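You operate a simulated robot arm through the tools that you are given. There is no shell and no other tool. Be economical: measure what you need, move in short steps, check, and stop when the job is done.

Carry out the task below with a simulated two-armed robot. There is one attempt and no reset: what you move stays moved.

Task
Set the rails to the job width on the screen and start the machine.
Fine: The wheel turns only with the selector at set-up; turn it back to auto before the start.

The check looks at the end state, three seconds after you hand in, the way a careful person would. Anything else that was tipped, shoved, dropped, spilled or broken makes it a failure.

Robot
Two 7-joint arms with two-finger parallel grippers on one trunk, on a base that drives. Base frame: it is fixed to the floor where the robot stands at the start and does not move with it; the origin is under the middle of the robot, x ahead of it, y to its left, z up. Units: mm, degrees, N and s.
The left shoulder is at the start at [60, 147, 543], the right one opposite. With the tool pointing down near the work surface each hand reaches from about 260 to 740 mm from the robot's upright axis, wherever it stands, measured 20 degrees to its own side. Places, roughly: green start button [800, 100, 900]; machine hand wheel [400, -200, 700]; screen [1000, -200, 1300]; selector switch [600, 0, 900]. Payload 3.43 kg a hand.
The tool frame of a hand sits at the grasp point between the pads (the TCP): z along the fingers, y along the line on which they close. The tips reach 30 mm beyond it. The gripper opens to 94 mm. The fingers are 28 mm wide and 10 mm thick; the gripper's body (50 by 96 mm) begins 55 mm behind the TCP.
Orientation is that of the tool frame in the base frame, as a unit quaternion [w, x, y, z]. With the fingers straight down and closing along the base's y, the tool's x points along the base's -x, its y along +y and its z along -z.

Tools
- The arms move only by the tool arm_command. It takes "left_moves", "right_moves" or both (then of equal length, played together; a hand with none holds still); each is a list of rows, each a list of 7 numbers: the shift along the tool's x, y, z in units of 150 mm (1.0 is 150 mm), then the turn, a rotation vector about the tool's x, y, z in units of 60 degrees (1.0 is 60 degrees), then the finger opening in m, from 0 to 0.094. In form: [[tx, ty, tz, wx, wy, wz, grip], ...]. A call has 1 to 20 rows; each row is the pose to reach, as a shift and turn from the pose commanded when the call began, along the tool's axes at that moment. A call with a number of a shift or a turn outside -1 to 1 is refused whole. A row lasts 0.2 s, in which the tool goes at most 50 mm and 8.6 degrees; a call with a longer step from one row to the next is refused whole, and so is a gripper value outside its range. Where a pose cannot be reached the arm comes as near as it can. A force on the tool above 40 N (or 10 N above the force at the start of the call, whichever is more), or a blocked arm, ends the call early, and 0.2 s more pass. The fingers move at their own pace (about 72 mm/s each) and stop on an object; they squeeze with about 38 N. The grip force told is the motor's: it shows also when the fingers shut on nothing. Time passes only in rows, and 0.2 s behind the last, so rows that repeat a pose let the fingers close. The reply holds the time, the measured pose of the TCP, the force on the tool along the base axes, the opening and the grip force, in the units named above and with some noise, with the torque about the TCP (base axes, N m) and any sound that the robot's microphone picked up.
- Cameras (640 x 400 px; columns grow to the right, rows downward): "scene" is now at [56.9, -7.7, 1175.6]; the picture's right is [-0.09, -1.00, 0.00], its down [-0.59, 0.05, -0.81] and it looks along [0.80, -0.07, -0.59] (base axes); focal length 252 px, centre (320, 200). "left" rides on the left gripper at [76, -14, -103] in its tool frame; the picture's right is [0.18, 0.98, 0.00], its down [-0.75, 0.14, -0.64] and it looks along [-0.63, 0.12, 0.77] (tool axes); focal length 243 px, centre (320, 200). "right" rides on the right gripper at [76, 14, -102] in its tool frame; the picture's right is [-0.18, 0.98, 0.00], its down [-0.75, -0.14, -0.64] and it looks along [-0.63, -0.12, 0.77] (tool axes); focal length 243 px, centre (320, 200). There is no depth. A picture from a camera that has moved, and an enlarged one, comes with that camera's place and axes in the base frame and with its lens.
- capture(camera): a new picture of that camera. The clock stands still meanwhile.
- slide_trunk(by): slides the trunk up (or, below 0, down) by that many mm; the arms and the scene camera ride with it, the base frame stays. It gives what a move gives, with no picture.
- steer(legs): drives the robot by 1 to 6 legs, each [ahead, left, turn to the left] in mm, mm and degrees, along the robot's own axes; the way and the turn of a leg run together, so that a leg with both is an arc; at most 1500 mm and 180 degrees a leg. The arms and the cameras ride along, it lands a little off, and it stops where it bumps. It gives what a move gives.
- head_to(pan, tilt): turns the head with the scene camera to pan (to the left, within 86 degrees either way) and tilt (down, from -29 to 69), counted from straight ahead of the robot. It gives what a move gives.
- inspect(camera, box): a new picture of the part [left, top, right, bottom] of that camera's present view, enlarged. The clock stands still meanwhile.
- hand_in(): hands the job in; it is judged then, once.

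Work in short steps. Places have to be worked out from the pictures, the camera data and where the tool is seen: move nearer, look again, correct. Check each grasp and each placing, and mend what went wrong. You have 120 turns and 108 pictures in all, those below and enlarged ones among them. Open the grippers and draw the arms clear of the work before you hand the job in, unless the task says otherwise; then end with one line.

The tools are called after ">>>" by a JSON object that holds its "name" and its "arguments". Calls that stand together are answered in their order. arm_command: Moves the arms, as the interface text tells. Its arguments: {"type":"object","properties":{"left_moves":{"type":"array","items":{"type":"array","items":{"type":"number"}}},"right_moves":{"type":"array","items":{"type":"array","items":{"type":"number"}}}},"required":[]} The other tools are called the same way: slide_trunk (by) slides the trunk up or down; steer (legs) drives the base; head_to (pan, tilt) turns the head that bears the scene camera; capture (camera) takes a picture; inspect (camera, box) takes an enlarged picture of a part of a camera's view; hand_in () hands the job in.

At the start:

```text
time_s: 0.0
left_eef_pos: [306.0, 56.4, 999.0]
left_tcp_rot: [0.001, -0.001, 1.0, -0.001]
left_ft_force: [0.3, -0.7, -0.1]
left_wrist_torque: [0.03, 0.01, 0.02]
left_width: 94.0
left_grasp_force: 0.0
right_eef_pos: [326.9, -196.0, 998.3]
right_tcp_rot: [-0.001, 0.0, 1.0, 0.0]
right_ft_force: [0.2, -0.3, 0.7]
right_wrist_torque: [-0.03, 0.03, 0.0]
right_width: 93.9
right_grasp_force: 0.0
trunk travel left (down, up): [-250.0, 0.0]
robot x, y, heading: [-1.3, -0.8, -0.2]
head pan, tilt: [-5.0, 36.2]
```

scene: 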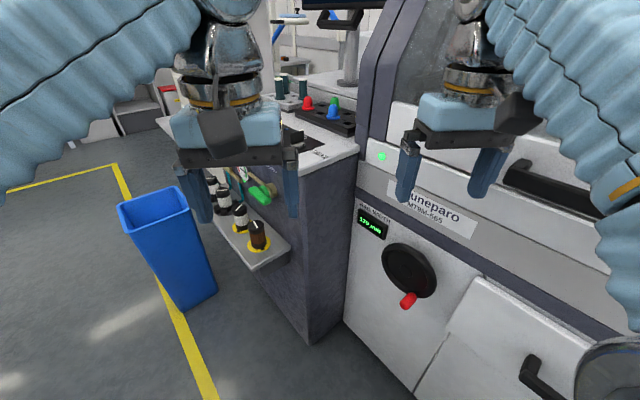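
right: 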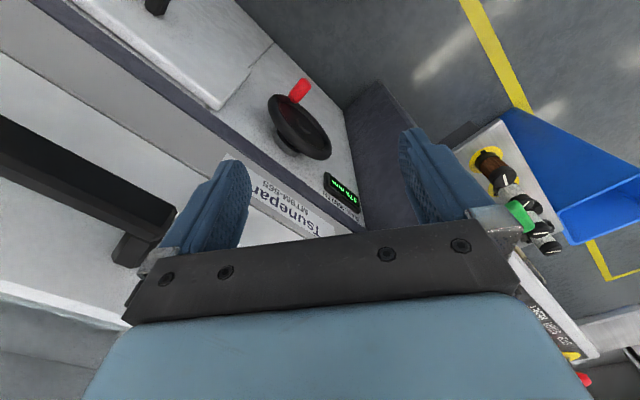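
left: 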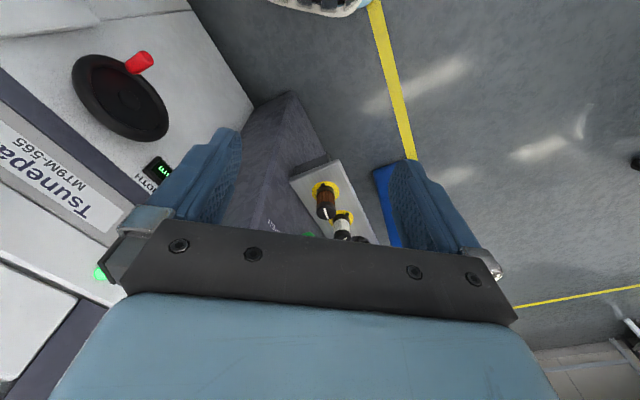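

The scene shows the machine's front with wheel, display, and green button; the screen is above. I look up at the screen first.

>>> {"name": "head_to", "arguments": {"pan": -10, "tilt": 0}}

>>> {"name": "capture", "arguments": {"camera": "scene"}}

```text
time_s: 1.0
left_eef_pos: [306.2, 57.8, 1000.2]
left_tcp_rot: [0.002, 0.0, 1.0, 0.0]
left_ft_force: [0.1, 0.7, 0.2]
left_wrist_torque: [0.02, -0.01, 0.02]
left_width: 93.7
left_grasp_force: 0.1
right_eef_pos: [326.8, -196.5, 999.3]
right_tcp_rot: [-0.001, 0.0, 1.0, 0.0]
right_ft_force: [0.3, 0.0, 0.2]
right_wrist_torque: [-0.03, 0.01, -0.01]
right_width: 93.9
right_grasp_force: 0.0
trunk travel left (down, up): [-250.0, 0.0]
robot x, y, heading: [-1.3, -0.2, -0.2]
head pan, tilt: [-10.0, 0.0]
```

```text
104 pictures are left
camera scene: at [58.5, -15.6, 1233.4], right [-0.17, -0.98, 0.0], down [0.0, 0.0, -1.0], along [0.98, -0.17, 0.0], focal length 252 px, centre (320, 200)
```

scene: 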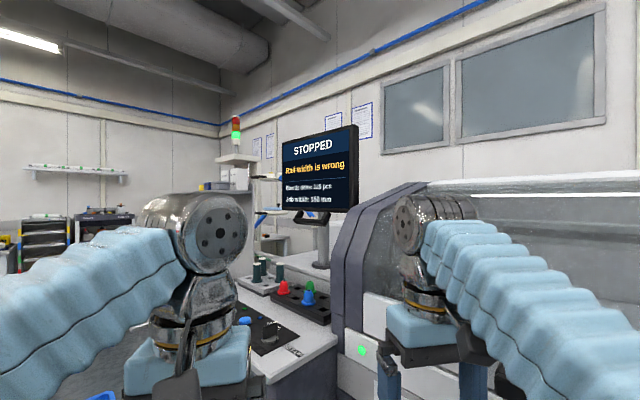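

Reading the screen and the selector area enlarged.

>>> {"name": "inspect", "arguments": {"camera": "scene", "box": [270, 120, 370, 215]}}

>>> {"name": "inspect", "arguments": {"camera": "scene", "box": [220, 250, 400, 400]}}

```text
4.21 times, centred on (320, 168) of scene
camera zoom: at [58.5, -15.6, 1233.4], right [-0.17, -0.98, 0.0], down [0.0, 0.0, -1.0], along [0.98, -0.17, 0.0], focal length 1060 px, centre (320, 337)
```

zoom: 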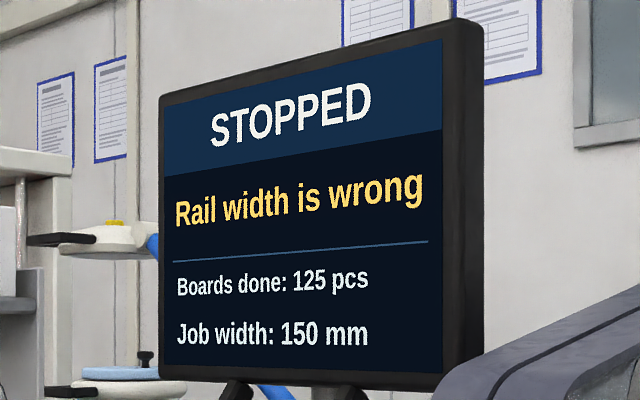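

```text
2.67 times, centred on (310, 325) of scene
camera zoom: at [58.5, -15.6, 1233.4], right [-0.17, -0.98, 0.0], down [0.0, 0.0, -1.0], along [0.98, -0.17, 0.0], focal length 671 px, centre (347, -133)
```

zoom: 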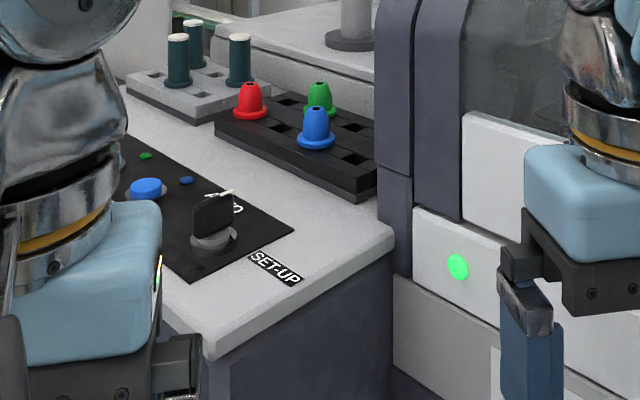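

Job width is 150 mm. Now the width readout, wheel, and selector from a tilted head.

>>> {"name": "head_to", "arguments": {"pan": -8, "tilt": 30}}

>>> {"name": "inspect", "arguments": {"camera": "scene", "box": [220, 60, 380, 160]}}

>>> {"name": "inspect", "arguments": {"camera": "scene", "box": [320, 150, 480, 350]}}

```text
time_s: 2.0
left_eef_pos: [305.8, 57.6, 1001.0]
left_tcp_rot: [0.002, 0.0, 1.0, -0.001]
left_ft_force: [0.7, -0.7, 0.6]
left_wrist_torque: [-0.01, 0.0, 0.01]
left_width: 94.2
left_grasp_force: 0.1
right_eef_pos: [326.6, -197.1, 999.2]
right_tcp_rot: [-0.001, -0.001, 1.0, 0.001]
right_ft_force: [0.2, -0.7, -0.3]
right_wrist_torque: [-0.01, -0.01, 0.01]
right_width: 93.8
right_grasp_force: 0.1
trunk travel left (down, up): [-250.0, 0.0]
robot x, y, heading: [1.7, -1.9, 0.1]
head pan, tilt: [-8.0, 30.0]
```

```text
4.00 times, centred on (300, 110) of scene
camera zoom: at [59.4, -12.6, 1185.2], right [-0.14, -0.99, 0.0], down [-0.49, 0.07, -0.87], along [0.86, -0.12, -0.5], focal length 1007 px, centre (400, 560)
```

zoom: 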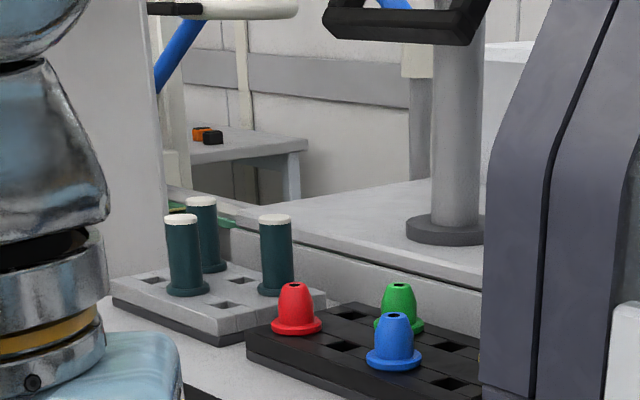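

```text
2.00 times, centred on (400, 250) of scene
camera zoom: at [59.4, -12.6, 1185.2], right [-0.14, -0.99, 0.0], down [-0.49, 0.07, -0.87], along [0.86, -0.12, -0.5], focal length 504 px, centre (160, 100)
```

zoom: 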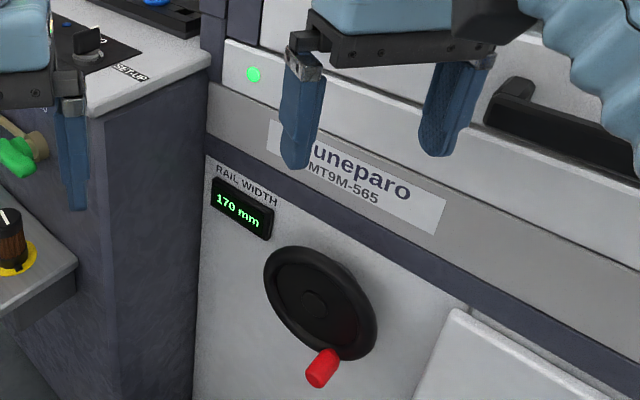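

The readout says 170 mm. The green button seems to be on the console panel, hidden by the left arm; I move the left hand to the left to clear the view.

>>> {"name": "arm_command", "arguments": {"left_moves": [[0, 0.3, 0, 0, 0, 0, 0.094], [0, 0.6, 0, 0, 0, 0, 0.094], [0, 0.9, 0, 0, 0, 0, 0.094], [0, 1, 0, 0, 0, 0, 0.094]]}}

>>> {"name": "head_to", "arguments": {"pan": 5, "tilt": 25}}

>>> {"name": "capture", "arguments": {"camera": "scene"}}

```text
time_s: 3.0
left_eef_pos: [304.2, 205.9, 1000.5]
left_tcp_rot: [0.001, 0.001, 1.0, 0.0]
left_ft_force: [-1.0, 0.5, 0.8]
left_wrist_torque: [0.0, 0.0, 0.01]
left_width: 93.9
left_grasp_force: 0.1
right_eef_pos: [327.0, -195.7, 998.9]
right_tcp_rot: [-0.001, 0.0, 1.0, 0.0]
right_ft_force: [-0.5, -0.4, -0.4]
right_wrist_torque: [0.0, -0.05, 0.0]
right_width: 94.1
right_grasp_force: 0.0
trunk travel left (down, up): [-250.0, 0.0]
robot x, y, heading: [-0.2, 1.0, 0.2]
head pan, tilt: [-8.0, 30.0]
```

```text
time_s: 3.7
left_eef_pos: [305.0, 205.6, 999.9]
left_tcp_rot: [0.002, 0.0, 1.0, -0.001]
left_ft_force: [-0.3, -0.4, -0.4]
left_wrist_torque: [-0.01, -0.04, 0.02]
left_width: 94.1
left_grasp_force: 0.0
right_eef_pos: [327.2, -196.5, 1000.1]
right_tcp_rot: [-0.001, -0.001, 1.0, -0.001]
right_ft_force: [0.3, 0.6, 0.0]
right_wrist_torque: [0.01, 0.01, -0.01]
right_width: 94.1
right_grasp_force: 0.1
trunk travel left (down, up): [-250.0, 0.0]
robot x, y, heading: [2.7, 2.2, -0.3]
head pan, tilt: [5.0, 25.0]
```

```text
99 pictures are left
camera scene: at [61.5, 8.0, 1193.1], right [0.09, -1.0, 0.0], down [-0.42, -0.04, -0.91], along [0.9, 0.08, -0.42], focal length 252 px, centre (320, 200)
```

scene: 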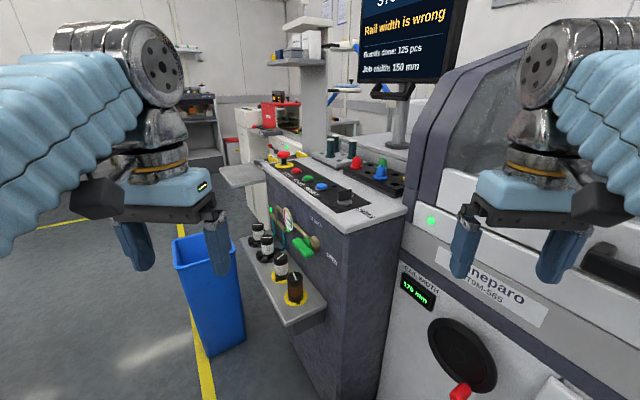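

>>> {"name": "inspect", "arguments": {"camera": "scene", "box": [250, 140, 410, 240]}}

```text
4.00 times, centred on (330, 190) of scene
camera zoom: at [61.5, 8.0, 1193.1], right [0.09, -1.0, 0.0], down [-0.42, -0.04, -0.91], along [0.9, 0.08, -0.42], focal length 1007 px, centre (280, 240)
```

zoom: 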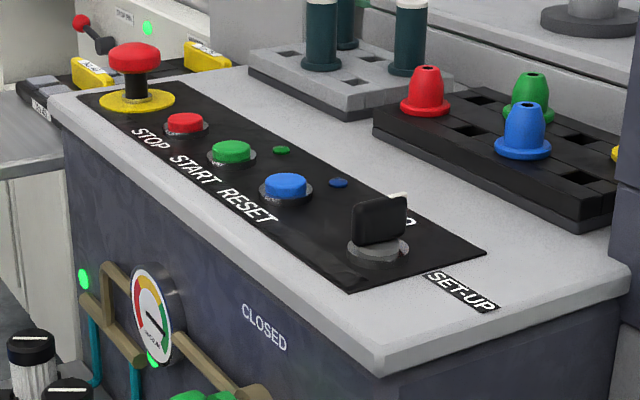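

The panel shows STOP, START (green), RESET and the selector at AUTO. I bring the left hand over the console to locate things.

>>> {"name": "arm_command", "arguments": {"left_moves": [[-0.2, -0.2, -0.15, 0, 0, 0, 0.094], [-0.4, -0.4, -0.3, 0, 0, 0, 0.094], [-0.6, -0.6, -0.4, 0, 0, 0, 0.094], [-0.8, -0.8, -0.5, 0, 0, 0, 0.094], [-1, -1, -0.6, 0, 0, 0, 0.094]]}}

>>> {"name": "capture", "arguments": {"camera": "left"}}

>>> {"name": "capture", "arguments": {"camera": "scene"}}

```text
time_s: 4.9
left_eef_pos: [393.9, 139.2, 995.4]
left_tcp_rot: [0.001, -0.001, 1.0, -0.001]
left_ft_force: [0.2, 0.3, 0.2]
left_wrist_torque: [0.0, -0.01, 0.01]
left_width: 94.0
left_grasp_force: 0.1
left hand out of reach, approached as far as the arm can: row 1, 2, 3, 4, 5
right_eef_pos: [326.5, -196.0, 999.5]
right_tcp_rot: [0.0, 0.0, 1.0, 0.0]
right_ft_force: [-0.2, 0.1, -0.4]
right_wrist_torque: [-0.02, 0.0, -0.02]
right_width: 93.9
right_grasp_force: 0.0
trunk travel left (down, up): [-250.0, 0.0]
robot x, y, heading: [0.4, 1.3, 0.1]
head pan, tilt: [5.0, 25.0]
```

```text
97 pictures are left
camera left: at [318.0, 123.4, 1099.0], right [-0.19, 0.98, 0.0], down [0.75, 0.14, 0.64], along [0.63, 0.12, -0.77], focal length 243 px, centre (320, 200)
```

left: 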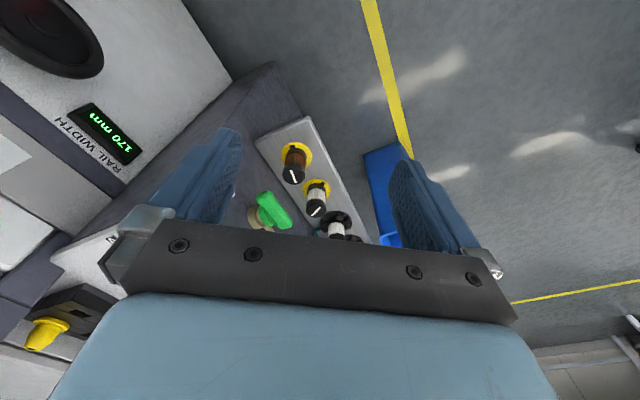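

```text
96 pictures are left
camera scene: at [61.2, 8.4, 1193.1], right [0.09, -1.0, 0.0], down [-0.42, -0.04, -0.91], along [0.9, 0.08, -0.42], focal length 252 px, centre (320, 200)
```

scene: 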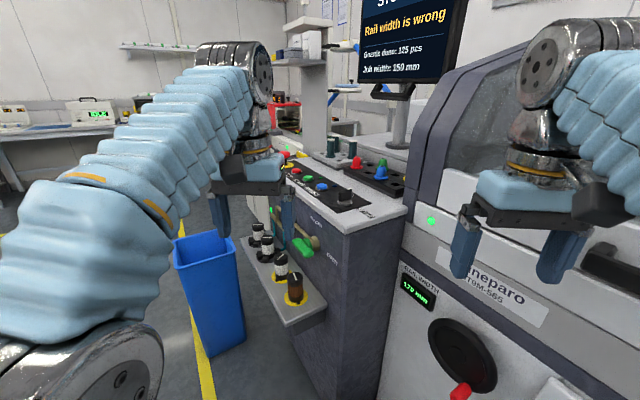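

Readout triangulates to about (561,-197,711), wheel hub about (429,-255,680), machine face yawed ~33°. I check the floor room around the base by looking down.

>>> {"name": "head_to", "arguments": {"pan": 0, "tilt": 69}}

>>> {"name": "capture", "arguments": {"camera": "scene"}}

>>> {"name": "capture", "arguments": {"camera": "right"}}

```text
time_s: 6.0
left_eef_pos: [394.3, 137.9, 995.4]
left_tcp_rot: [0.001, -0.001, 1.0, -0.001]
left_ft_force: [0.0, -0.3, 0.6]
left_wrist_torque: [-0.03, 0.03, -0.01]
left_width: 94.1
left_grasp_force: 0.0
right_eef_pos: [326.7, -195.8, 999.0]
right_tcp_rot: [0.001, 0.0, 1.0, 0.0]
right_ft_force: [0.3, 0.9, -0.4]
right_wrist_torque: [0.03, 0.0, 0.05]
right_width: 94.1
right_grasp_force: 0.1
trunk travel left (down, up): [-250.0, 0.0]
robot x, y, heading: [0.0, -1.5, -0.1]
head pan, tilt: [0.0, 68.8]
```

```text
95 pictures are left
camera scene: at [25.8, 0.0, 1133.7], right [0.0, -1.0, 0.0], down [-0.93, 0.0, -0.36], along [0.36, 0.0, -0.93], focal length 252 px, centre (320, 200)
```

scene: 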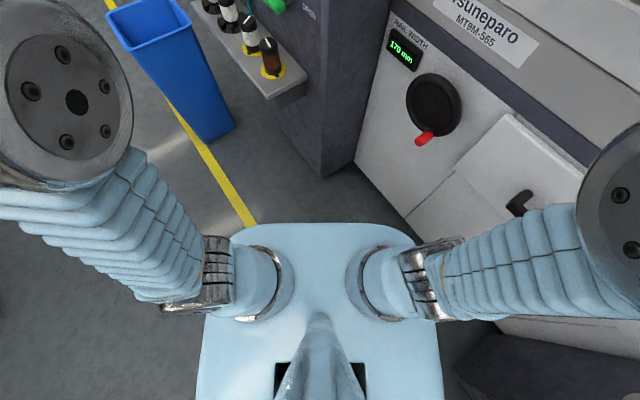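

```text
94 pictures are left
camera right: at [250.9, -182.0, 1101.3], right [0.18, 0.98, 0.0], down [0.75, -0.14, 0.64], along [0.63, -0.12, -0.77], focal length 243 px, centre (320, 200)
```

right: 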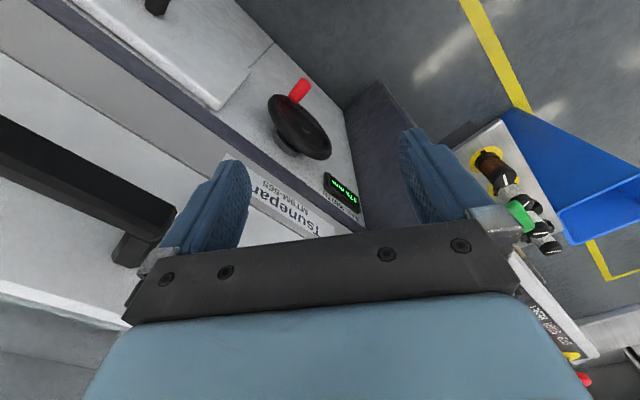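

Foot of console corner is ~590 mm ahead. I pull both hands in, then drive ahead toward the selector.

>>> {"name": "arm_command", "arguments": {"left_moves": [[0.2, 0, 0, 0, 0, 0, 0.05], [0.4, 0.05, 0, 0, 0, 0, 0.05], [0.6, 0.1, 0, 0, 0, 0, 0.05], [0.6, 0.1, 0, 0, 0, 0, 0.05]], "right_moves": [[0.2, 0.2, 0, 0, 0, 0, 0.0], [0.3, 0.4, 0, 0, 0, 0, 0.0], [0.35, 0.5, 0, 0, 0, 0, 0.0], [0.35, 0.5, 0, 0, 0, 0, 0.0]]}}

>>> {"name": "steer", "arguments": {"legs": [[130, 0, 0]]}}

>>> {"name": "head_to", "arguments": {"pan": 0, "tilt": 35}}

>>> {"name": "capture", "arguments": {"camera": "scene"}}

```text
time_s: 7.0
left_eef_pos: [313.4, 149.2, 987.7]
left_tcp_rot: [-0.007, 0.002, 1.0, 0.008]
left_ft_force: [-0.5, -0.2, 0.4]
left_wrist_torque: [0.03, -0.02, -0.01]
left_width: 50.1
left_grasp_force: 0.1
left hand out of reach, approached as far as the arm can: row 3
right_eef_pos: [273.5, -119.5, 1000.2]
right_tcp_rot: [0.0, 0.0, 1.0, -0.001]
right_ft_force: [0.1, 0.4, -0.8]
right_wrist_torque: [0.04, -0.02, 0.02]
right_width: 0.0
right_grasp_force: 33.2
trunk travel left (down, up): [-250.0, 0.0]
robot x, y, heading: [1.3, -2.7, 0.0]
head pan, tilt: [0.0, 68.8]
```

```text
time_s: 8.3
left_eef_pos: [443.0, 147.0, 989.0]
left_tcp_rot: [-0.005, 0.003, 1.0, 0.007]
left_ft_force: [0.0, -0.2, -0.4]
left_wrist_torque: [-0.01, -0.04, -0.01]
left_width: 49.8
left_grasp_force: 0.1
right_eef_pos: [403.1, -120.3, 999.4]
right_tcp_rot: [0.0, 0.002, 1.0, 0.001]
right_ft_force: [-0.6, -0.9, 0.0]
right_wrist_torque: [-0.04, -0.01, 0.03]
right_width: 0.1
right_grasp_force: 33.4
trunk travel left (down, up): [-250.0, 0.0]
robot x, y, heading: [127.2, -4.1, 0.1]
head pan, tilt: [0.0, 68.8]
```

```text
time_s: 9.3
left_eef_pos: [443.3, 147.3, 987.9]
left_tcp_rot: [-0.006, 0.002, 1.0, 0.006]
left_ft_force: [0.1, -0.3, 0.0]
left_wrist_torque: [-0.01, 0.0, 0.0]
left_width: 50.2
left_grasp_force: 0.1
right_eef_pos: [404.6, -121.1, 999.2]
right_tcp_rot: [0.0, 0.001, 1.0, 0.0]
right_ft_force: [-0.3, 0.1, 0.4]
right_wrist_torque: [0.01, 0.03, -0.01]
right_width: 0.1
right_grasp_force: 33.1
trunk travel left (down, up): [-250.0, 0.0]
robot x, y, heading: [130.0, -0.2, -0.4]
head pan, tilt: [0.0, 35.0]
```

```text
93 pictures are left
camera scene: at [188.0, -0.1, 1177.3], right [0.0, -1.0, 0.0], down [-0.57, 0.0, -0.82], along [0.82, 0.0, -0.57], focal length 252 px, centre (320, 200)
```

scene: 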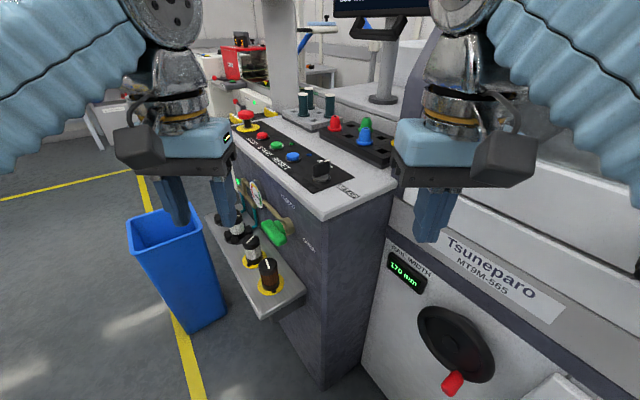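

>>> {"name": "inspect", "arguments": {"camera": "scene", "box": [230, 100, 390, 220]}}

>>> {"name": "capture", "arguments": {"camera": "left"}}

>>> {"name": "capture", "arguments": {"camera": "right"}}

```text
3.33 times, centred on (310, 160) of scene
camera zoom: at [188.0, -0.1, 1177.3], right [0.0, -1.0, 0.0], down [-0.57, 0.0, -0.82], along [0.82, 0.0, -0.57], focal length 839 px, centre (353, 333)
```

zoom: 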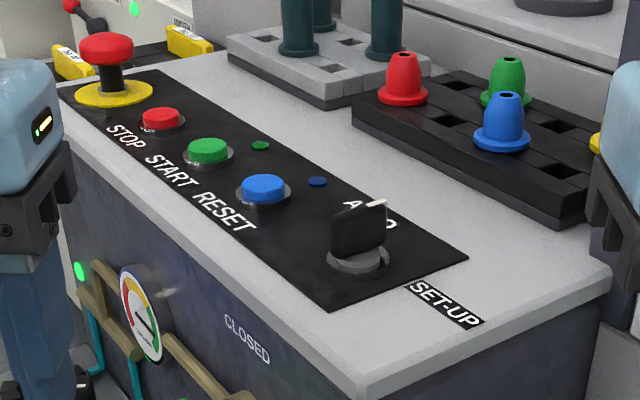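

```text
91 pictures are left
camera left: at [370.0, 131.7, 1092.7], right [-0.18, 0.98, 0.01], down [0.76, 0.13, 0.63], along [0.62, 0.12, -0.77], focal length 243 px, centre (320, 200)
```

left: 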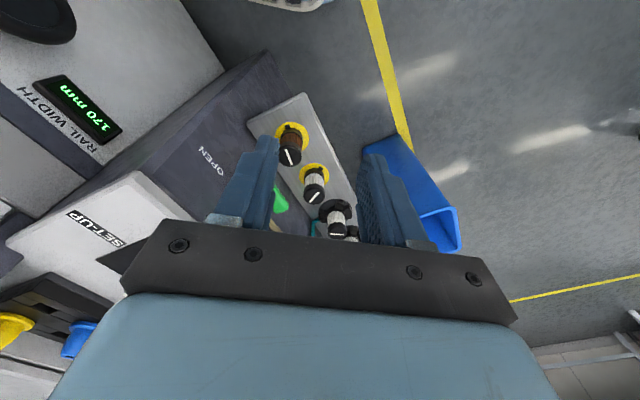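

```text
90 pictures are left
camera right: at [328.4, -106.6, 1101.3], right [0.19, 0.98, 0.0], down [0.75, -0.14, 0.64], along [0.63, -0.12, -0.77], focal length 243 px, centre (320, 200)
```

right: 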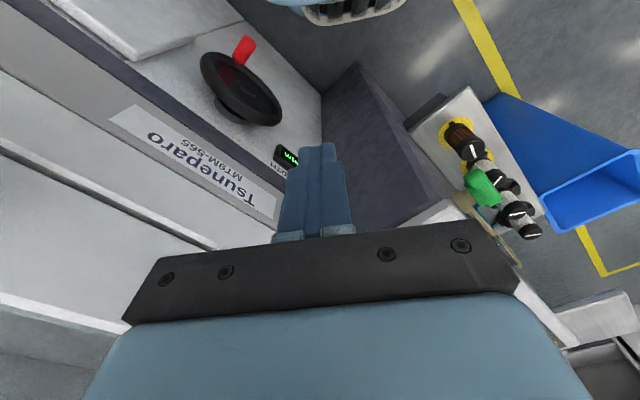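

SET-UP label triangulates to (579,-51,926), so console top z≈926; selector axis ≈(613,-1). I zoom in on the selector blade.

>>> {"name": "inspect", "arguments": {"camera": "scene", "box": [298, 150, 346, 180]}}

```text
13.33 times, centred on (322, 165) of scene
camera zoom: at [188.0, -0.1, 1177.3], right [0.0, -1.0, 0.0], down [-0.57, 0.0, -0.82], along [0.82, 0.0, -0.57], focal length 3357 px, centre (293, 667)
```

zoom: 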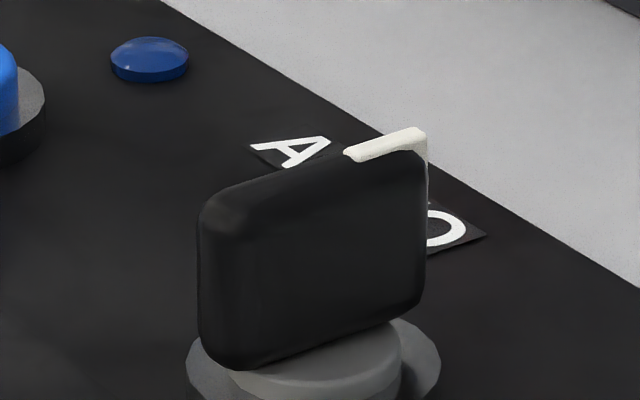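

The blade (≈35 mm long) points about -58° in base; SET-UP label lies around -127°. I check the clearance between my base and the console before going nearer.

>>> {"name": "head_to", "arguments": {"pan": 0, "tilt": 69}}

>>> {"name": "capture", "arguments": {"camera": "scene"}}

```text
time_s: 10.3
left_eef_pos: [443.9, 147.6, 989.3]
left_tcp_rot: [-0.006, 0.003, 1.0, 0.006]
left_ft_force: [0.1, 0.3, -0.7]
left_wrist_torque: [0.01, -0.01, 0.0]
left_width: 50.1
left_grasp_force: 0.1
right_eef_pos: [405.1, -121.0, 999.6]
right_tcp_rot: [0.0, 0.0, 1.0, 0.0]
right_ft_force: [0.0, 0.1, 0.0]
right_wrist_torque: [0.0, 0.01, -0.01]
right_width: 0.0
right_grasp_force: 32.6
trunk travel left (down, up): [-250.0, 0.0]
robot x, y, heading: [129.2, 0.3, 0.1]
head pan, tilt: [0.0, 68.8]
```

```text
88 pictures are left
camera scene: at [155.9, -0.1, 1133.7], right [0.0, -1.0, 0.0], down [-0.93, 0.0, -0.36], along [0.36, 0.0, -0.93], focal length 252 px, centre (320, 200)
```

scene: 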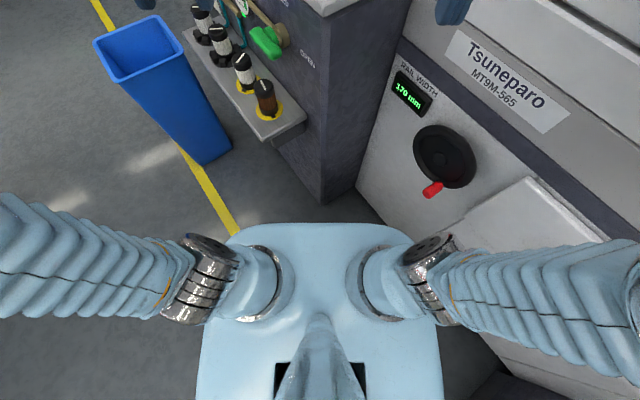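

There's room: console foot at x≈575, torso front ≈300. I drive 85 ahead and 30 right.

>>> {"name": "steer", "arguments": {"legs": [[85, -30, 0]]}}

>>> {"name": "head_to", "arguments": {"pan": 5, "tilt": 42}}

>>> {"name": "capture", "arguments": {"camera": "scene"}}

```text
time_s: 11.4
left_eef_pos: [529.1, 118.3, 987.5]
left_tcp_rot: [-0.006, 0.002, 1.0, 0.006]
left_ft_force: [0.8, 0.6, 0.0]
left_wrist_torque: [0.0, 0.01, 0.02]
left_width: 50.2
left_grasp_force: 0.1
right_eef_pos: [488.2, -150.4, 1000.7]
right_tcp_rot: [0.0, 0.0, 1.0, 0.0]
right_ft_force: [0.0, 0.2, -0.8]
right_wrist_torque: [0.0, -0.01, 0.0]
right_width: 0.0
right_grasp_force: 33.2
trunk travel left (down, up): [-250.0, 0.0]
robot x, y, heading: [214.6, -31.8, 0.0]
head pan, tilt: [0.0, 68.8]
```

```text
time_s: 12.3
left_eef_pos: [528.8, 118.7, 988.5]
left_tcp_rot: [-0.007, 0.003, 1.0, 0.006]
left_ft_force: [0.0, -0.1, -0.2]
left_wrist_torque: [-0.02, 0.0, 0.03]
left_width: 50.0
left_grasp_force: 0.0
right_eef_pos: [489.1, -149.3, 999.4]
right_tcp_rot: [0.0, 0.0, 1.0, 0.001]
right_ft_force: [0.5, 0.3, -0.2]
right_wrist_torque: [0.01, 0.01, 0.01]
right_width: 0.0
right_grasp_force: 32.8
trunk travel left (down, up): [-250.0, 0.0]
robot x, y, heading: [212.8, -26.4, 0.0]
head pan, tilt: [5.0, 42.0]
```

```text
87 pictures are left
camera scene: at [268.2, -22.3, 1166.8], right [0.09, -1.0, 0.0], down [-0.67, -0.06, -0.74], along [0.74, 0.06, -0.67], focal length 252 px, centre (320, 200)
```

scene: 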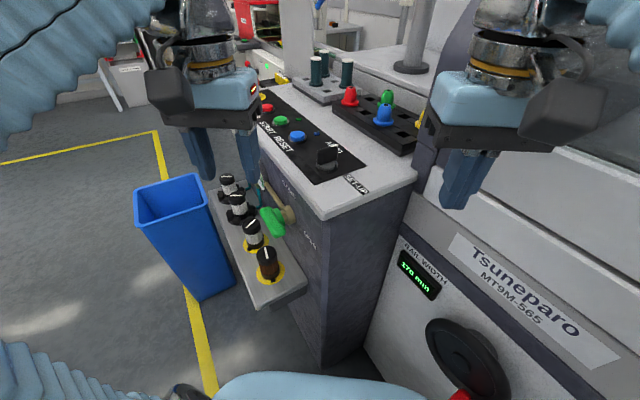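

Selector axis confirmed ≈(614,-1). For a vertical grip I need the left shoulder nearer, so I tuck both hands and turn the robot 25° right.

>>> {"name": "arm_command", "arguments": {"left_moves": [[0.2, 0, 0, 0, 0, 0, 0.05], [0.4, 0, 0, 0, 0, 0, 0.05], [0.4, 0, 0, 0, 0, 0, 0.05]], "right_moves": [[0.15, 0.25, 0, 0, 0, 0, 0.0], [0.3, 0.5, 0, 0, 0, 0, 0.0], [0.3, 0.7, 0, 0, 0, 0, 0.0]]}}

>>> {"name": "steer", "arguments": {"legs": [[0, 0, -25]]}}

>>> {"name": "head_to", "arguments": {"pan": 25, "tilt": 42}}

>>> {"name": "capture", "arguments": {"camera": "scene"}}

```text
time_s: 13.1
left_eef_pos: [468.5, 118.0, 989.4]
left_tcp_rot: [-0.006, 0.003, 1.0, 0.006]
left_ft_force: [-0.4, 0.0, 0.4]
left_wrist_torque: [0.05, -0.03, -0.05]
left_width: 49.6
left_grasp_force: 0.0
right_eef_pos: [442.7, -45.0, 1000.1]
right_tcp_rot: [0.001, 0.0, 1.0, 0.0]
right_ft_force: [0.4, -0.6, -0.2]
right_wrist_torque: [0.03, 0.01, -0.01]
right_width: 0.0
right_grasp_force: 32.6
trunk travel left (down, up): [-250.0, 0.0]
robot x, y, heading: [213.4, -27.1, 0.2]
head pan, tilt: [5.0, 42.0]
```

```text
time_s: 14.8
left_eef_pos: [508.5, -2.8, 988.4]
left_tcp_rot: [-0.004, 0.219, 0.976, 0.007]
left_ft_force: [-0.3, -0.7, -0.2]
left_wrist_torque: [-0.05, -0.01, 0.01]
left_width: 50.3
left_grasp_force: 0.0
right_eef_pos: [413.0, -140.4, 999.0]
right_tcp_rot: [0.0, 0.219, 0.976, 0.0]
right_ft_force: [0.0, -0.1, -0.7]
right_wrist_torque: [0.02, -0.01, 0.03]
right_width: 0.0
right_grasp_force: 33.9
trunk travel left (down, up): [-250.0, 0.0]
robot x, y, heading: [214.5, -34.5, -25.0]
head pan, tilt: [5.0, 42.0]
```

```text
time_s: 15.6
left_eef_pos: [508.3, -2.7, 988.7]
left_tcp_rot: [-0.005, 0.219, 0.976, 0.008]
left_ft_force: [0.7, -0.1, -1.0]
left_wrist_torque: [-0.02, 0.03, 0.01]
left_width: 50.1
left_grasp_force: 0.0
right_eef_pos: [414.9, -140.4, 999.0]
right_tcp_rot: [0.0, 0.218, 0.976, 0.0]
right_ft_force: [0.5, 0.1, 0.0]
right_wrist_torque: [0.02, -0.03, 0.01]
right_width: 0.3
right_grasp_force: 32.6
trunk travel left (down, up): [-250.0, 0.0]
robot x, y, heading: [211.6, -32.6, -25.0]
head pan, tilt: [25.0, 42.0]
```

```text
86 pictures are left
camera scene: at [271.4, -17.2, 1166.9], right [0.0, -1.0, 0.0], down [-0.67, 0.0, -0.74], along [0.74, 0.0, -0.67], focal length 252 px, centre (320, 200)
```

scene: 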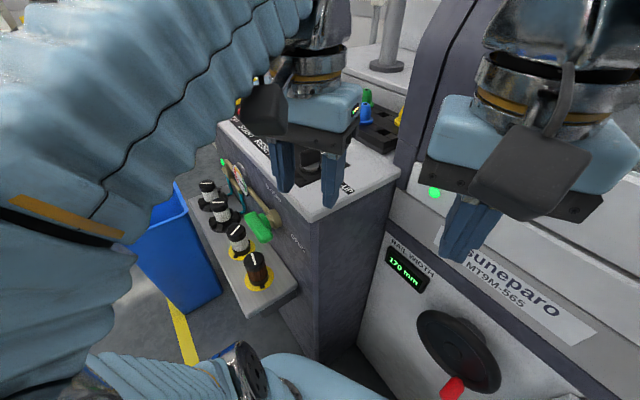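

Now I raise the left hand, yaw it -33° so the fingers close across the blade, and come half way.

>>> {"name": "arm_command", "arguments": {"left_moves": [[0, 0, -0.1, 0, 0, 0.1, 0.05], [0, 0, -0.15, 0, 0, 0.22, 0.05], [-0.1, 0.05, -0.15, 0, 0, 0.34, 0.05], [-0.2, 0.1, -0.15, 0, 0, 0.46, 0.05], [-0.3, 0.15, -0.15, 0, 0, 0.55, 0.05]]}}

>>> {"name": "capture", "arguments": {"camera": "left"}}

>>> {"name": "capture", "arguments": {"camera": "scene"}}

```text
time_s: 16.8
left_eef_pos: [565.4, -16.8, 1000.6]
left_tcp_rot: [-0.001, 0.47, 0.883, 0.008]
left_ft_force: [-0.1, 0.6, -0.3]
left_wrist_torque: [-0.01, 0.01, -0.02]
left_width: 50.0
left_grasp_force: 0.1
left hand out of reach, approached as far as the arm can: row 1, 2, 3, 4, 5
right_eef_pos: [414.2, -140.5, 998.7]
right_tcp_rot: [-0.001, 0.218, 0.976, 0.0]
right_ft_force: [0.2, 0.2, 0.2]
right_wrist_torque: [0.03, -0.01, -0.04]
right_width: 0.0
right_grasp_force: 33.5
trunk travel left (down, up): [-250.0, 0.0]
robot x, y, heading: [214.4, -30.5, -25.3]
head pan, tilt: [25.0, 42.0]
```

```text
85 pictures are left
camera left: at [511.5, 36.4, 1104.7], right [0.71, 0.7, 0.01], down [0.54, -0.55, 0.64], along [0.46, -0.45, -0.77], focal length 243 px, centre (320, 200)
```

left: 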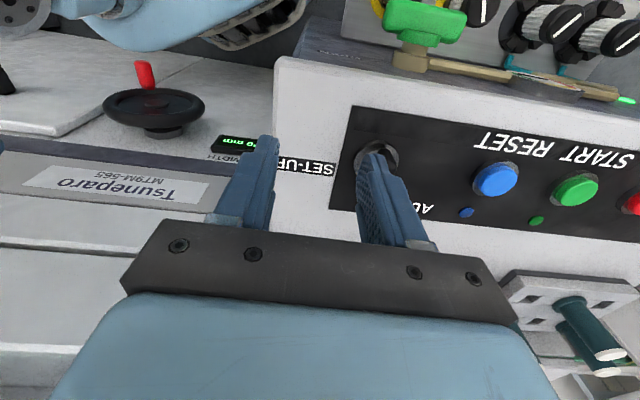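

```text
84 pictures are left
camera scene: at [271.6, -17.2, 1166.8], right [0.0, -1.0, 0.0], down [-0.67, 0.0, -0.74], along [0.74, 0.0, -0.67], focal length 252 px, centre (320, 200)
```

scene: 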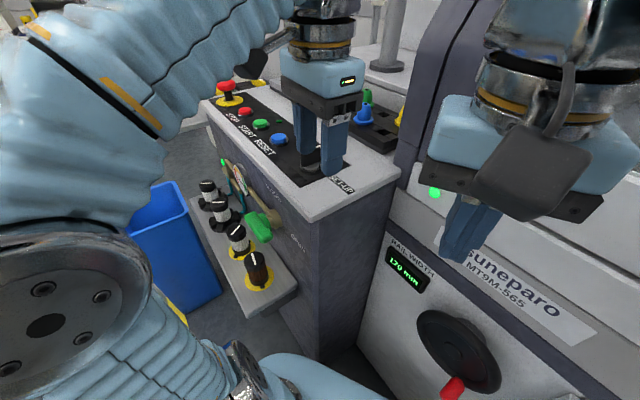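

Reach tops out near z=1000, so I'll bring the open fingers in sideways along the blade axis instead. First back off along the blade direction, then align laterally.

>>> {"name": "arm_command", "arguments": {"left_moves": [[0.2, 0, 0.05, 0, 0, 0, 0.05], [0.4, 0, 0.1, 0, 0, 0, 0.05], [0.4, 0.2, 0.15, 0, 0, 0, 0.05], [0.4, 0.34, 0.15, 0, 0, 0, 0.05], [0.4, 0.34, 0.15, 0, 0, 0, 0.05]]}}

>>> {"name": "capture", "arguments": {"camera": "left"}}

>>> {"name": "capture", "arguments": {"camera": "scene"}}

```text
time_s: 18.0
left_eef_pos: [576.9, 62.3, 978.3]
left_tcp_rot: [-0.007, 0.488, 0.873, 0.006]
left_ft_force: [-0.2, -0.2, 0.2]
left_wrist_torque: [0.02, -0.01, -0.05]
left_width: 49.8
left_grasp_force: 0.0
right_eef_pos: [414.4, -140.1, 998.9]
right_tcp_rot: [0.0, 0.218, 0.976, 0.0]
right_ft_force: [0.3, 0.2, 0.3]
right_wrist_torque: [0.02, 0.01, 0.0]
right_width: 0.0
right_grasp_force: 32.9
trunk travel left (down, up): [-250.0, 0.0]
robot x, y, heading: [212.4, -32.6, -25.2]
head pan, tilt: [25.0, 42.0]
```

```text
83 pictures are left
camera left: at [527.2, 117.4, 1083.0], right [0.74, 0.67, 0.01], down [0.52, -0.58, 0.63], along [0.43, -0.46, -0.78], focal length 243 px, centre (320, 200)
```

left: 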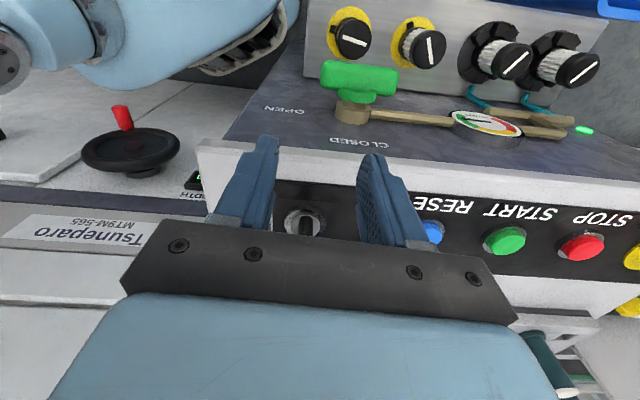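

```text
82 pictures are left
camera scene: at [271.5, -17.1, 1166.8], right [0.0, -1.0, 0.0], down [-0.67, 0.0, -0.74], along [0.74, 0.0, -0.67], focal length 252 px, centre (320, 200)
```

scene: 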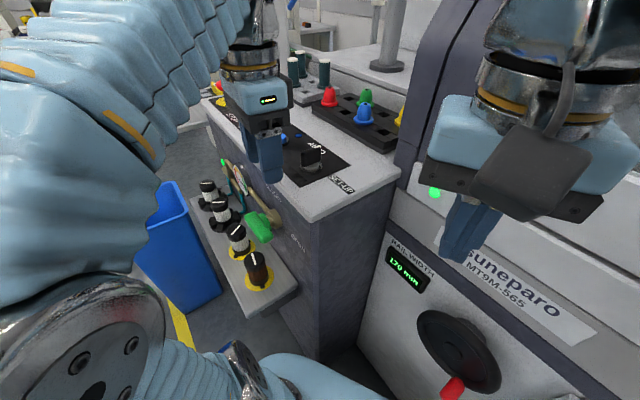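

The blade is well aligned between the fingers. Slide in 72 mm along the blade axis.

>>> {"name": "arm_command", "arguments": {"left_moves": [[-0.15, 0, 0, 0, 0, 0, 0.05], [-0.3, 0, 0, 0, 0, 0, 0.05], [-0.4, 0, 0, 0, 0, 0, 0.05], [-0.48, 0, 0, 0, 0, 0, 0.05], [-0.48, 0, 0, 0, 0, 0, 0.05]]}}

>>> {"name": "capture", "arguments": {"camera": "left"}}

>>> {"name": "inspect", "arguments": {"camera": "scene", "box": [240, 60, 400, 220]}}

```text
time_s: 19.2
left_eef_pos: [616.3, 1.6, 976.3]
left_tcp_rot: [-0.007, 0.487, 0.873, 0.007]
left_ft_force: [0.2, 0.4, 0.1]
left_wrist_torque: [-0.01, -0.01, -0.04]
left_width: 49.8
left_grasp_force: 0.1
right_eef_pos: [414.1, -140.5, 998.8]
right_tcp_rot: [0.001, 0.218, 0.976, 0.0]
right_ft_force: [0.5, 0.9, 1.4]
right_wrist_torque: [0.01, 0.02, 0.04]
right_width: 0.1
right_grasp_force: 33.0
trunk travel left (down, up): [-250.0, 0.0]
robot x, y, heading: [216.9, -29.4, -24.9]
head pan, tilt: [25.0, 42.0]
```

```text
81 pictures are left
camera left: at [564.4, 56.3, 1080.9], right [0.74, 0.67, 0.01], down [0.52, -0.58, 0.63], along [0.43, -0.46, -0.78], focal length 243 px, centre (320, 200)
```

left: 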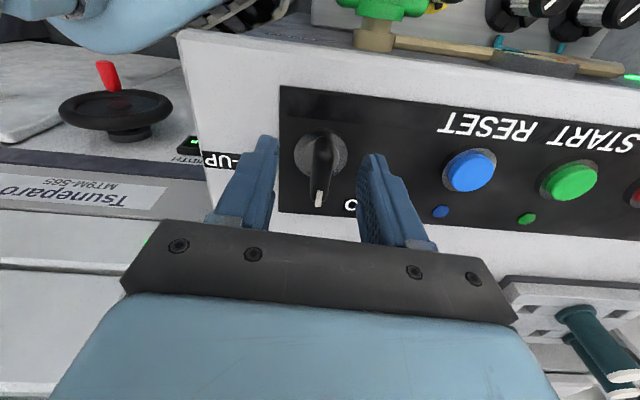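

```text
2.50 times, centred on (320, 140) of scene
camera zoom: at [271.5, -17.2, 1166.9], right [0.0, -1.0, 0.0], down [-0.67, 0.0, -0.74], along [0.74, 0.0, -0.67], focal length 630 px, centre (320, 350)
```

zoom: 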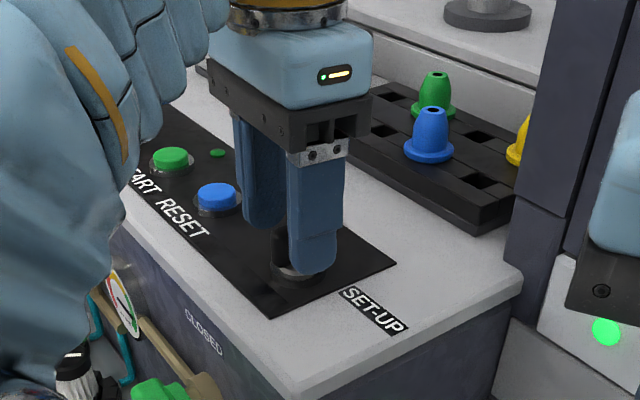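

Fingers straddle the blade. Close the grip.

>>> {"name": "arm_command", "arguments": {"left_moves": [[0, 0, 0, 0, 0, 0, 0.0], [0, 0, 0, 0, 0, 0, 0.0], [0, 0, 0, 0, 0, 0, 0.0]]}}

>>> {"name": "capture", "arguments": {"camera": "left"}}

```text
time_s: 20.0
left_eef_pos: [615.2, 2.7, 975.4]
left_tcp_rot: [-0.006, 0.487, 0.873, 0.005]
left_ft_force: [18.3, 6.2, 9.7]
left_wrist_torque: [-0.31, -0.46, 0.24]
left_width: 11.6
left_grasp_force: 44.9
right_eef_pos: [416.1, -138.8, 999.2]
right_tcp_rot: [-0.001, 0.219, 0.976, -0.001]
right_ft_force: [0.0, 0.0, -0.6]
right_wrist_torque: [-0.03, -0.03, -0.01]
right_width: 0.0
right_grasp_force: 32.7
trunk travel left (down, up): [-250.0, 0.0]
robot x, y, heading: [216.7, -30.3, -25.2]
head pan, tilt: [25.0, 42.0]
```

```text
79 pictures are left
camera left: at [566.0, 57.3, 1080.6], right [0.74, 0.67, 0.01], down [0.52, -0.58, 0.63], along [0.43, -0.46, -0.78], focal length 243 px, centre (320, 200)
```

left: 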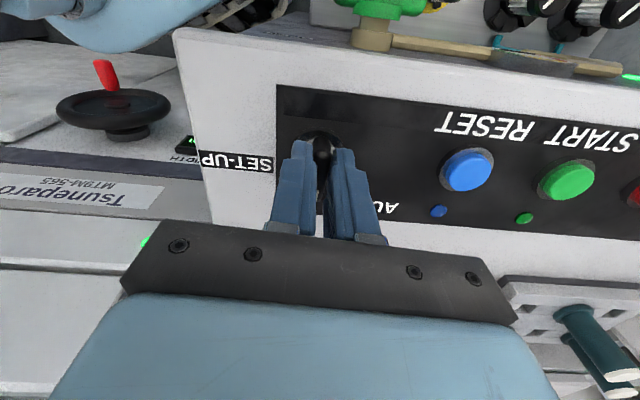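

Gripped at 11.6 mm. I start turning clockwise toward SET-UP, with a slight centring shift.

>>> {"name": "arm_command", "arguments": {"left_moves": [[0, 0.01, 0, 0, 0, 0.13, 0.0], [0, 0.01, 0, 0, 0, 0.26, 0.0], [0, 0.01, 0, 0, 0, 0.4, 0.0], [0, 0.01, 0, 0, 0, 0.53, 0.0]]}}

>>> {"name": "capture", "arguments": {"camera": "left"}}

```text
time_s: 20.9
left_eef_pos: [620.7, 3.0, 976.0]
left_tcp_rot: [-0.006, 0.674, 0.739, 0.006]
left_ft_force: [12.6, 1.1, -5.2]
left_wrist_torque: [-0.49, -0.6, 0.08]
left_width: 11.9
left_grasp_force: 44.3
right_eef_pos: [416.1, -138.6, 997.8]
right_tcp_rot: [-0.001, 0.218, 0.976, 0.0]
right_ft_force: [0.6, -0.2, 0.2]
right_wrist_torque: [0.0, -0.01, 0.03]
right_width: 0.0
right_grasp_force: 33.3
trunk travel left (down, up): [-250.0, 0.0]
robot x, y, heading: [210.8, -29.0, -25.0]
head pan, tilt: [25.0, 42.0]
stopped in row 4 (left hand): the force on the tool passed its limit at 42 N (the readings are from after the stop); the commanded pose is now the measured one
```

```text
78 pictures are left
camera left: at [600.0, 75.5, 1080.8], right [0.96, 0.27, 0.0], down [0.21, -0.75, 0.63], along [0.17, -0.6, -0.78], focal length 243 px, centre (320, 200)
```

left: 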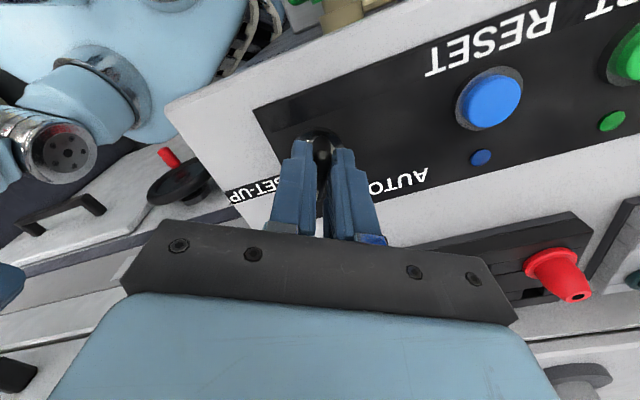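

The switch turned ~27° (blade now -85°) and a side force stopped it. I continue with a small relief shift.

>>> {"name": "arm_command", "arguments": {"left_moves": [[0, 0.01, 0, 0, 0, 0.1, 0.0], [0, 0.01, 0, 0, 0, 0.2, 0.0], [0, 0.01, 0, 0, 0, 0.3, 0.0]]}}

>>> {"name": "capture", "arguments": {"camera": "left"}}

```text
time_s: 21.7
left_eef_pos: [622.2, 4.0, 975.9]
left_tcp_rot: [-0.008, 0.782, 0.623, 0.004]
left_ft_force: [24.8, 1.4, -14.2]
left_wrist_torque: [0.71, -1.26, 0.19]
left_width: 11.9
left_grasp_force: 45.2
right_eef_pos: [417.5, -140.6, 999.4]
right_tcp_rot: [-0.001, 0.219, 0.976, -0.001]
right_ft_force: [0.3, 0.2, 0.0]
right_wrist_torque: [-0.02, 0.02, 0.06]
right_width: 0.0
right_grasp_force: 33.1
trunk travel left (down, up): [-250.0, 0.0]
robot x, y, heading: [214.2, -28.0, -25.2]
head pan, tilt: [25.0, 42.0]
```

```text
77 pictures are left
camera left: at [626.9, 78.2, 1081.0], right [1.0, -0.04, 0.0], down [-0.03, -0.78, 0.63], along [-0.03, -0.63, -0.78], focal length 243 px, centre (320, 200)
```

left: 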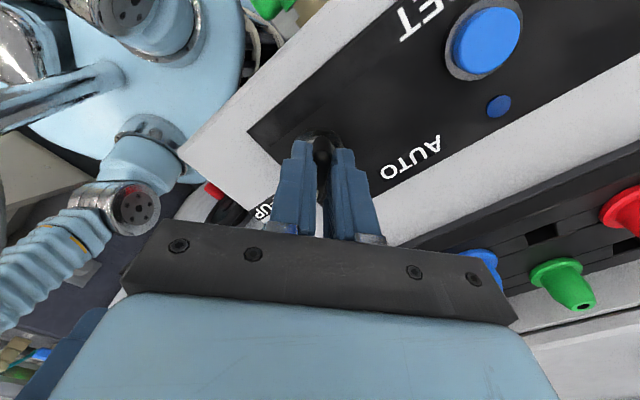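

Blade is now ≈-103° (45° turned). I release briefly to remove strain and look at the pointer.

>>> {"name": "arm_command", "arguments": {"left_moves": [[0, 0, 0, 0, 0, 0, 0.04], [0, 0, 0, 0, 0, 0, 0.04], [0, 0, 0, 0, 0, 0, 0.04]]}}

>>> {"name": "capture", "arguments": {"camera": "left"}}

>>> {"name": "inspect", "arguments": {"camera": "scene", "box": [240, 60, 400, 220]}}

```text
time_s: 22.5
left_eef_pos: [618.7, 3.1, 978.6]
left_tcp_rot: [-0.008, 0.783, 0.623, 0.005]
left_ft_force: [-0.1, -0.4, 0.8]
left_wrist_torque: [-0.03, 0.02, -0.01]
left_width: 40.1
left_grasp_force: 0.0
right_eef_pos: [414.6, -139.4, 999.2]
right_tcp_rot: [0.0, 0.219, 0.976, 0.001]
right_ft_force: [0.0, 1.1, -0.1]
right_wrist_torque: [-0.03, 0.0, -0.01]
right_width: 0.0
right_grasp_force: 33.2
trunk travel left (down, up): [-250.0, 0.0]
robot x, y, heading: [215.8, -30.8, -25.2]
head pan, tilt: [25.0, 42.0]
```

```text
76 pictures are left
camera left: at [623.0, 77.5, 1082.5], right [1.0, -0.04, 0.0], down [-0.03, -0.78, 0.63], along [-0.03, -0.63, -0.78], focal length 243 px, centre (320, 200)
```

left: 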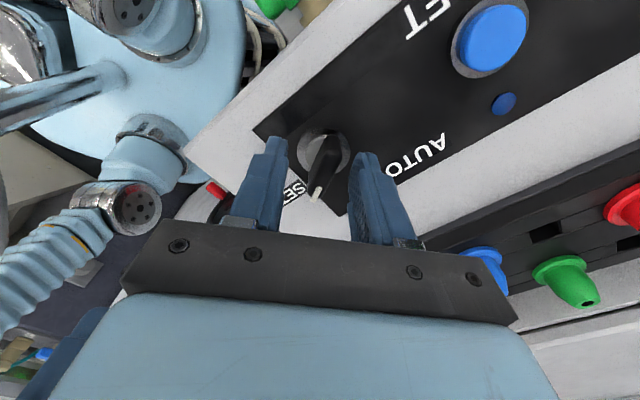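

```text
2.50 times, centred on (320, 140) of scene
camera zoom: at [271.5, -17.1, 1166.9], right [0.0, -1.0, 0.0], down [-0.67, 0.0, -0.74], along [0.74, 0.0, -0.67], focal length 630 px, centre (320, 350)
```

zoom: 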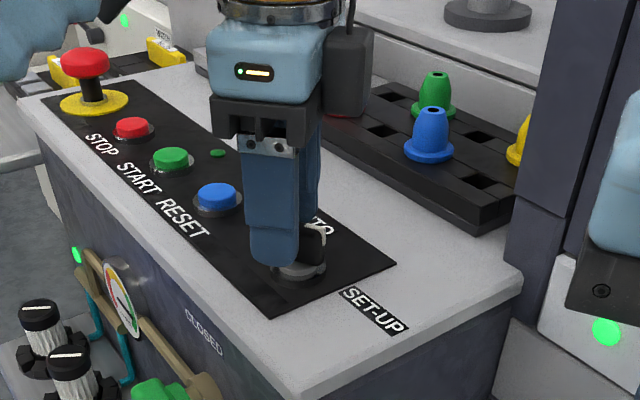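

The pointer snapped on past, now ≈-118°, toward SET-UP. I lift straight up to clear the blade and view it.

>>> {"name": "arm_command", "arguments": {"left_moves": [[0, 0, -0.08, 0, 0, 0, 0.05], [0, 0, -0.16, 0, 0, 0, 0.05], [0, 0, -0.16, 0, 0, 0, 0.05]]}}

>>> {"name": "head_to", "arguments": {"pan": 25, "tilt": 10}}

>>> {"name": "capture", "arguments": {"camera": "scene"}}

```text
time_s: 23.3
left_eef_pos: [618.8, 2.2, 988.9]
left_tcp_rot: [-0.008, 0.782, 0.623, 0.004]
left_ft_force: [-0.5, -1.0, -1.1]
left_wrist_torque: [0.02, 0.0, 0.0]
left_width: 49.9
left_grasp_force: 0.1
left hand out of reach, approached as far as the arm can: row 2, 3
right_eef_pos: [414.5, -140.7, 999.0]
right_tcp_rot: [0.0, 0.218, 0.976, 0.0]
right_ft_force: [-0.6, -1.5, -0.1]
right_wrist_torque: [-0.02, 0.02, 0.0]
right_width: 0.1
right_grasp_force: 33.1
trunk travel left (down, up): [-250.0, 0.0]
robot x, y, heading: [218.1, -30.3, -25.2]
head pan, tilt: [25.0, 42.0]
```

```text
time_s: 24.3
left_eef_pos: [619.5, 2.2, 989.7]
left_tcp_rot: [-0.009, 0.782, 0.624, 0.005]
left_ft_force: [0.0, -1.1, -0.1]
left_wrist_torque: [-0.04, 0.02, -0.02]
left_width: 49.6
left_grasp_force: 0.0
right_eef_pos: [414.7, -140.2, 999.3]
right_tcp_rot: [0.0, 0.218, 0.976, 0.0]
right_ft_force: [0.4, 0.6, -1.1]
right_wrist_torque: [0.02, 0.01, 0.04]
right_width: 0.0
right_grasp_force: 33.3
trunk travel left (down, up): [-250.0, 0.0]
robot x, y, heading: [214.0, -29.0, -25.3]
head pan, tilt: [25.0, 10.0]
```

```text
74 pictures are left
camera scene: at [281.0, -17.1, 1217.4], right [0.0, -1.0, 0.0], down [-0.17, 0.0, -0.98], along [0.98, 0.0, -0.17], focal length 252 px, centre (320, 200)
```

scene: 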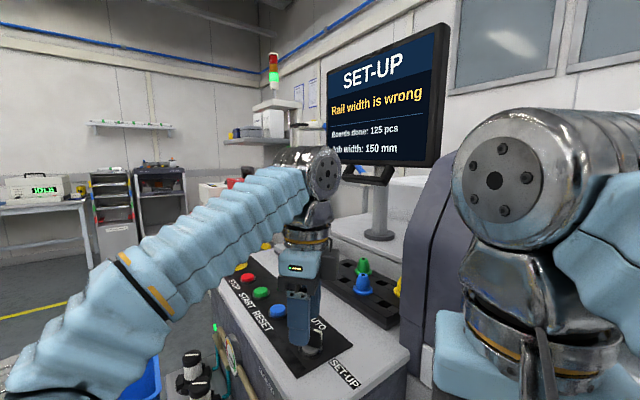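

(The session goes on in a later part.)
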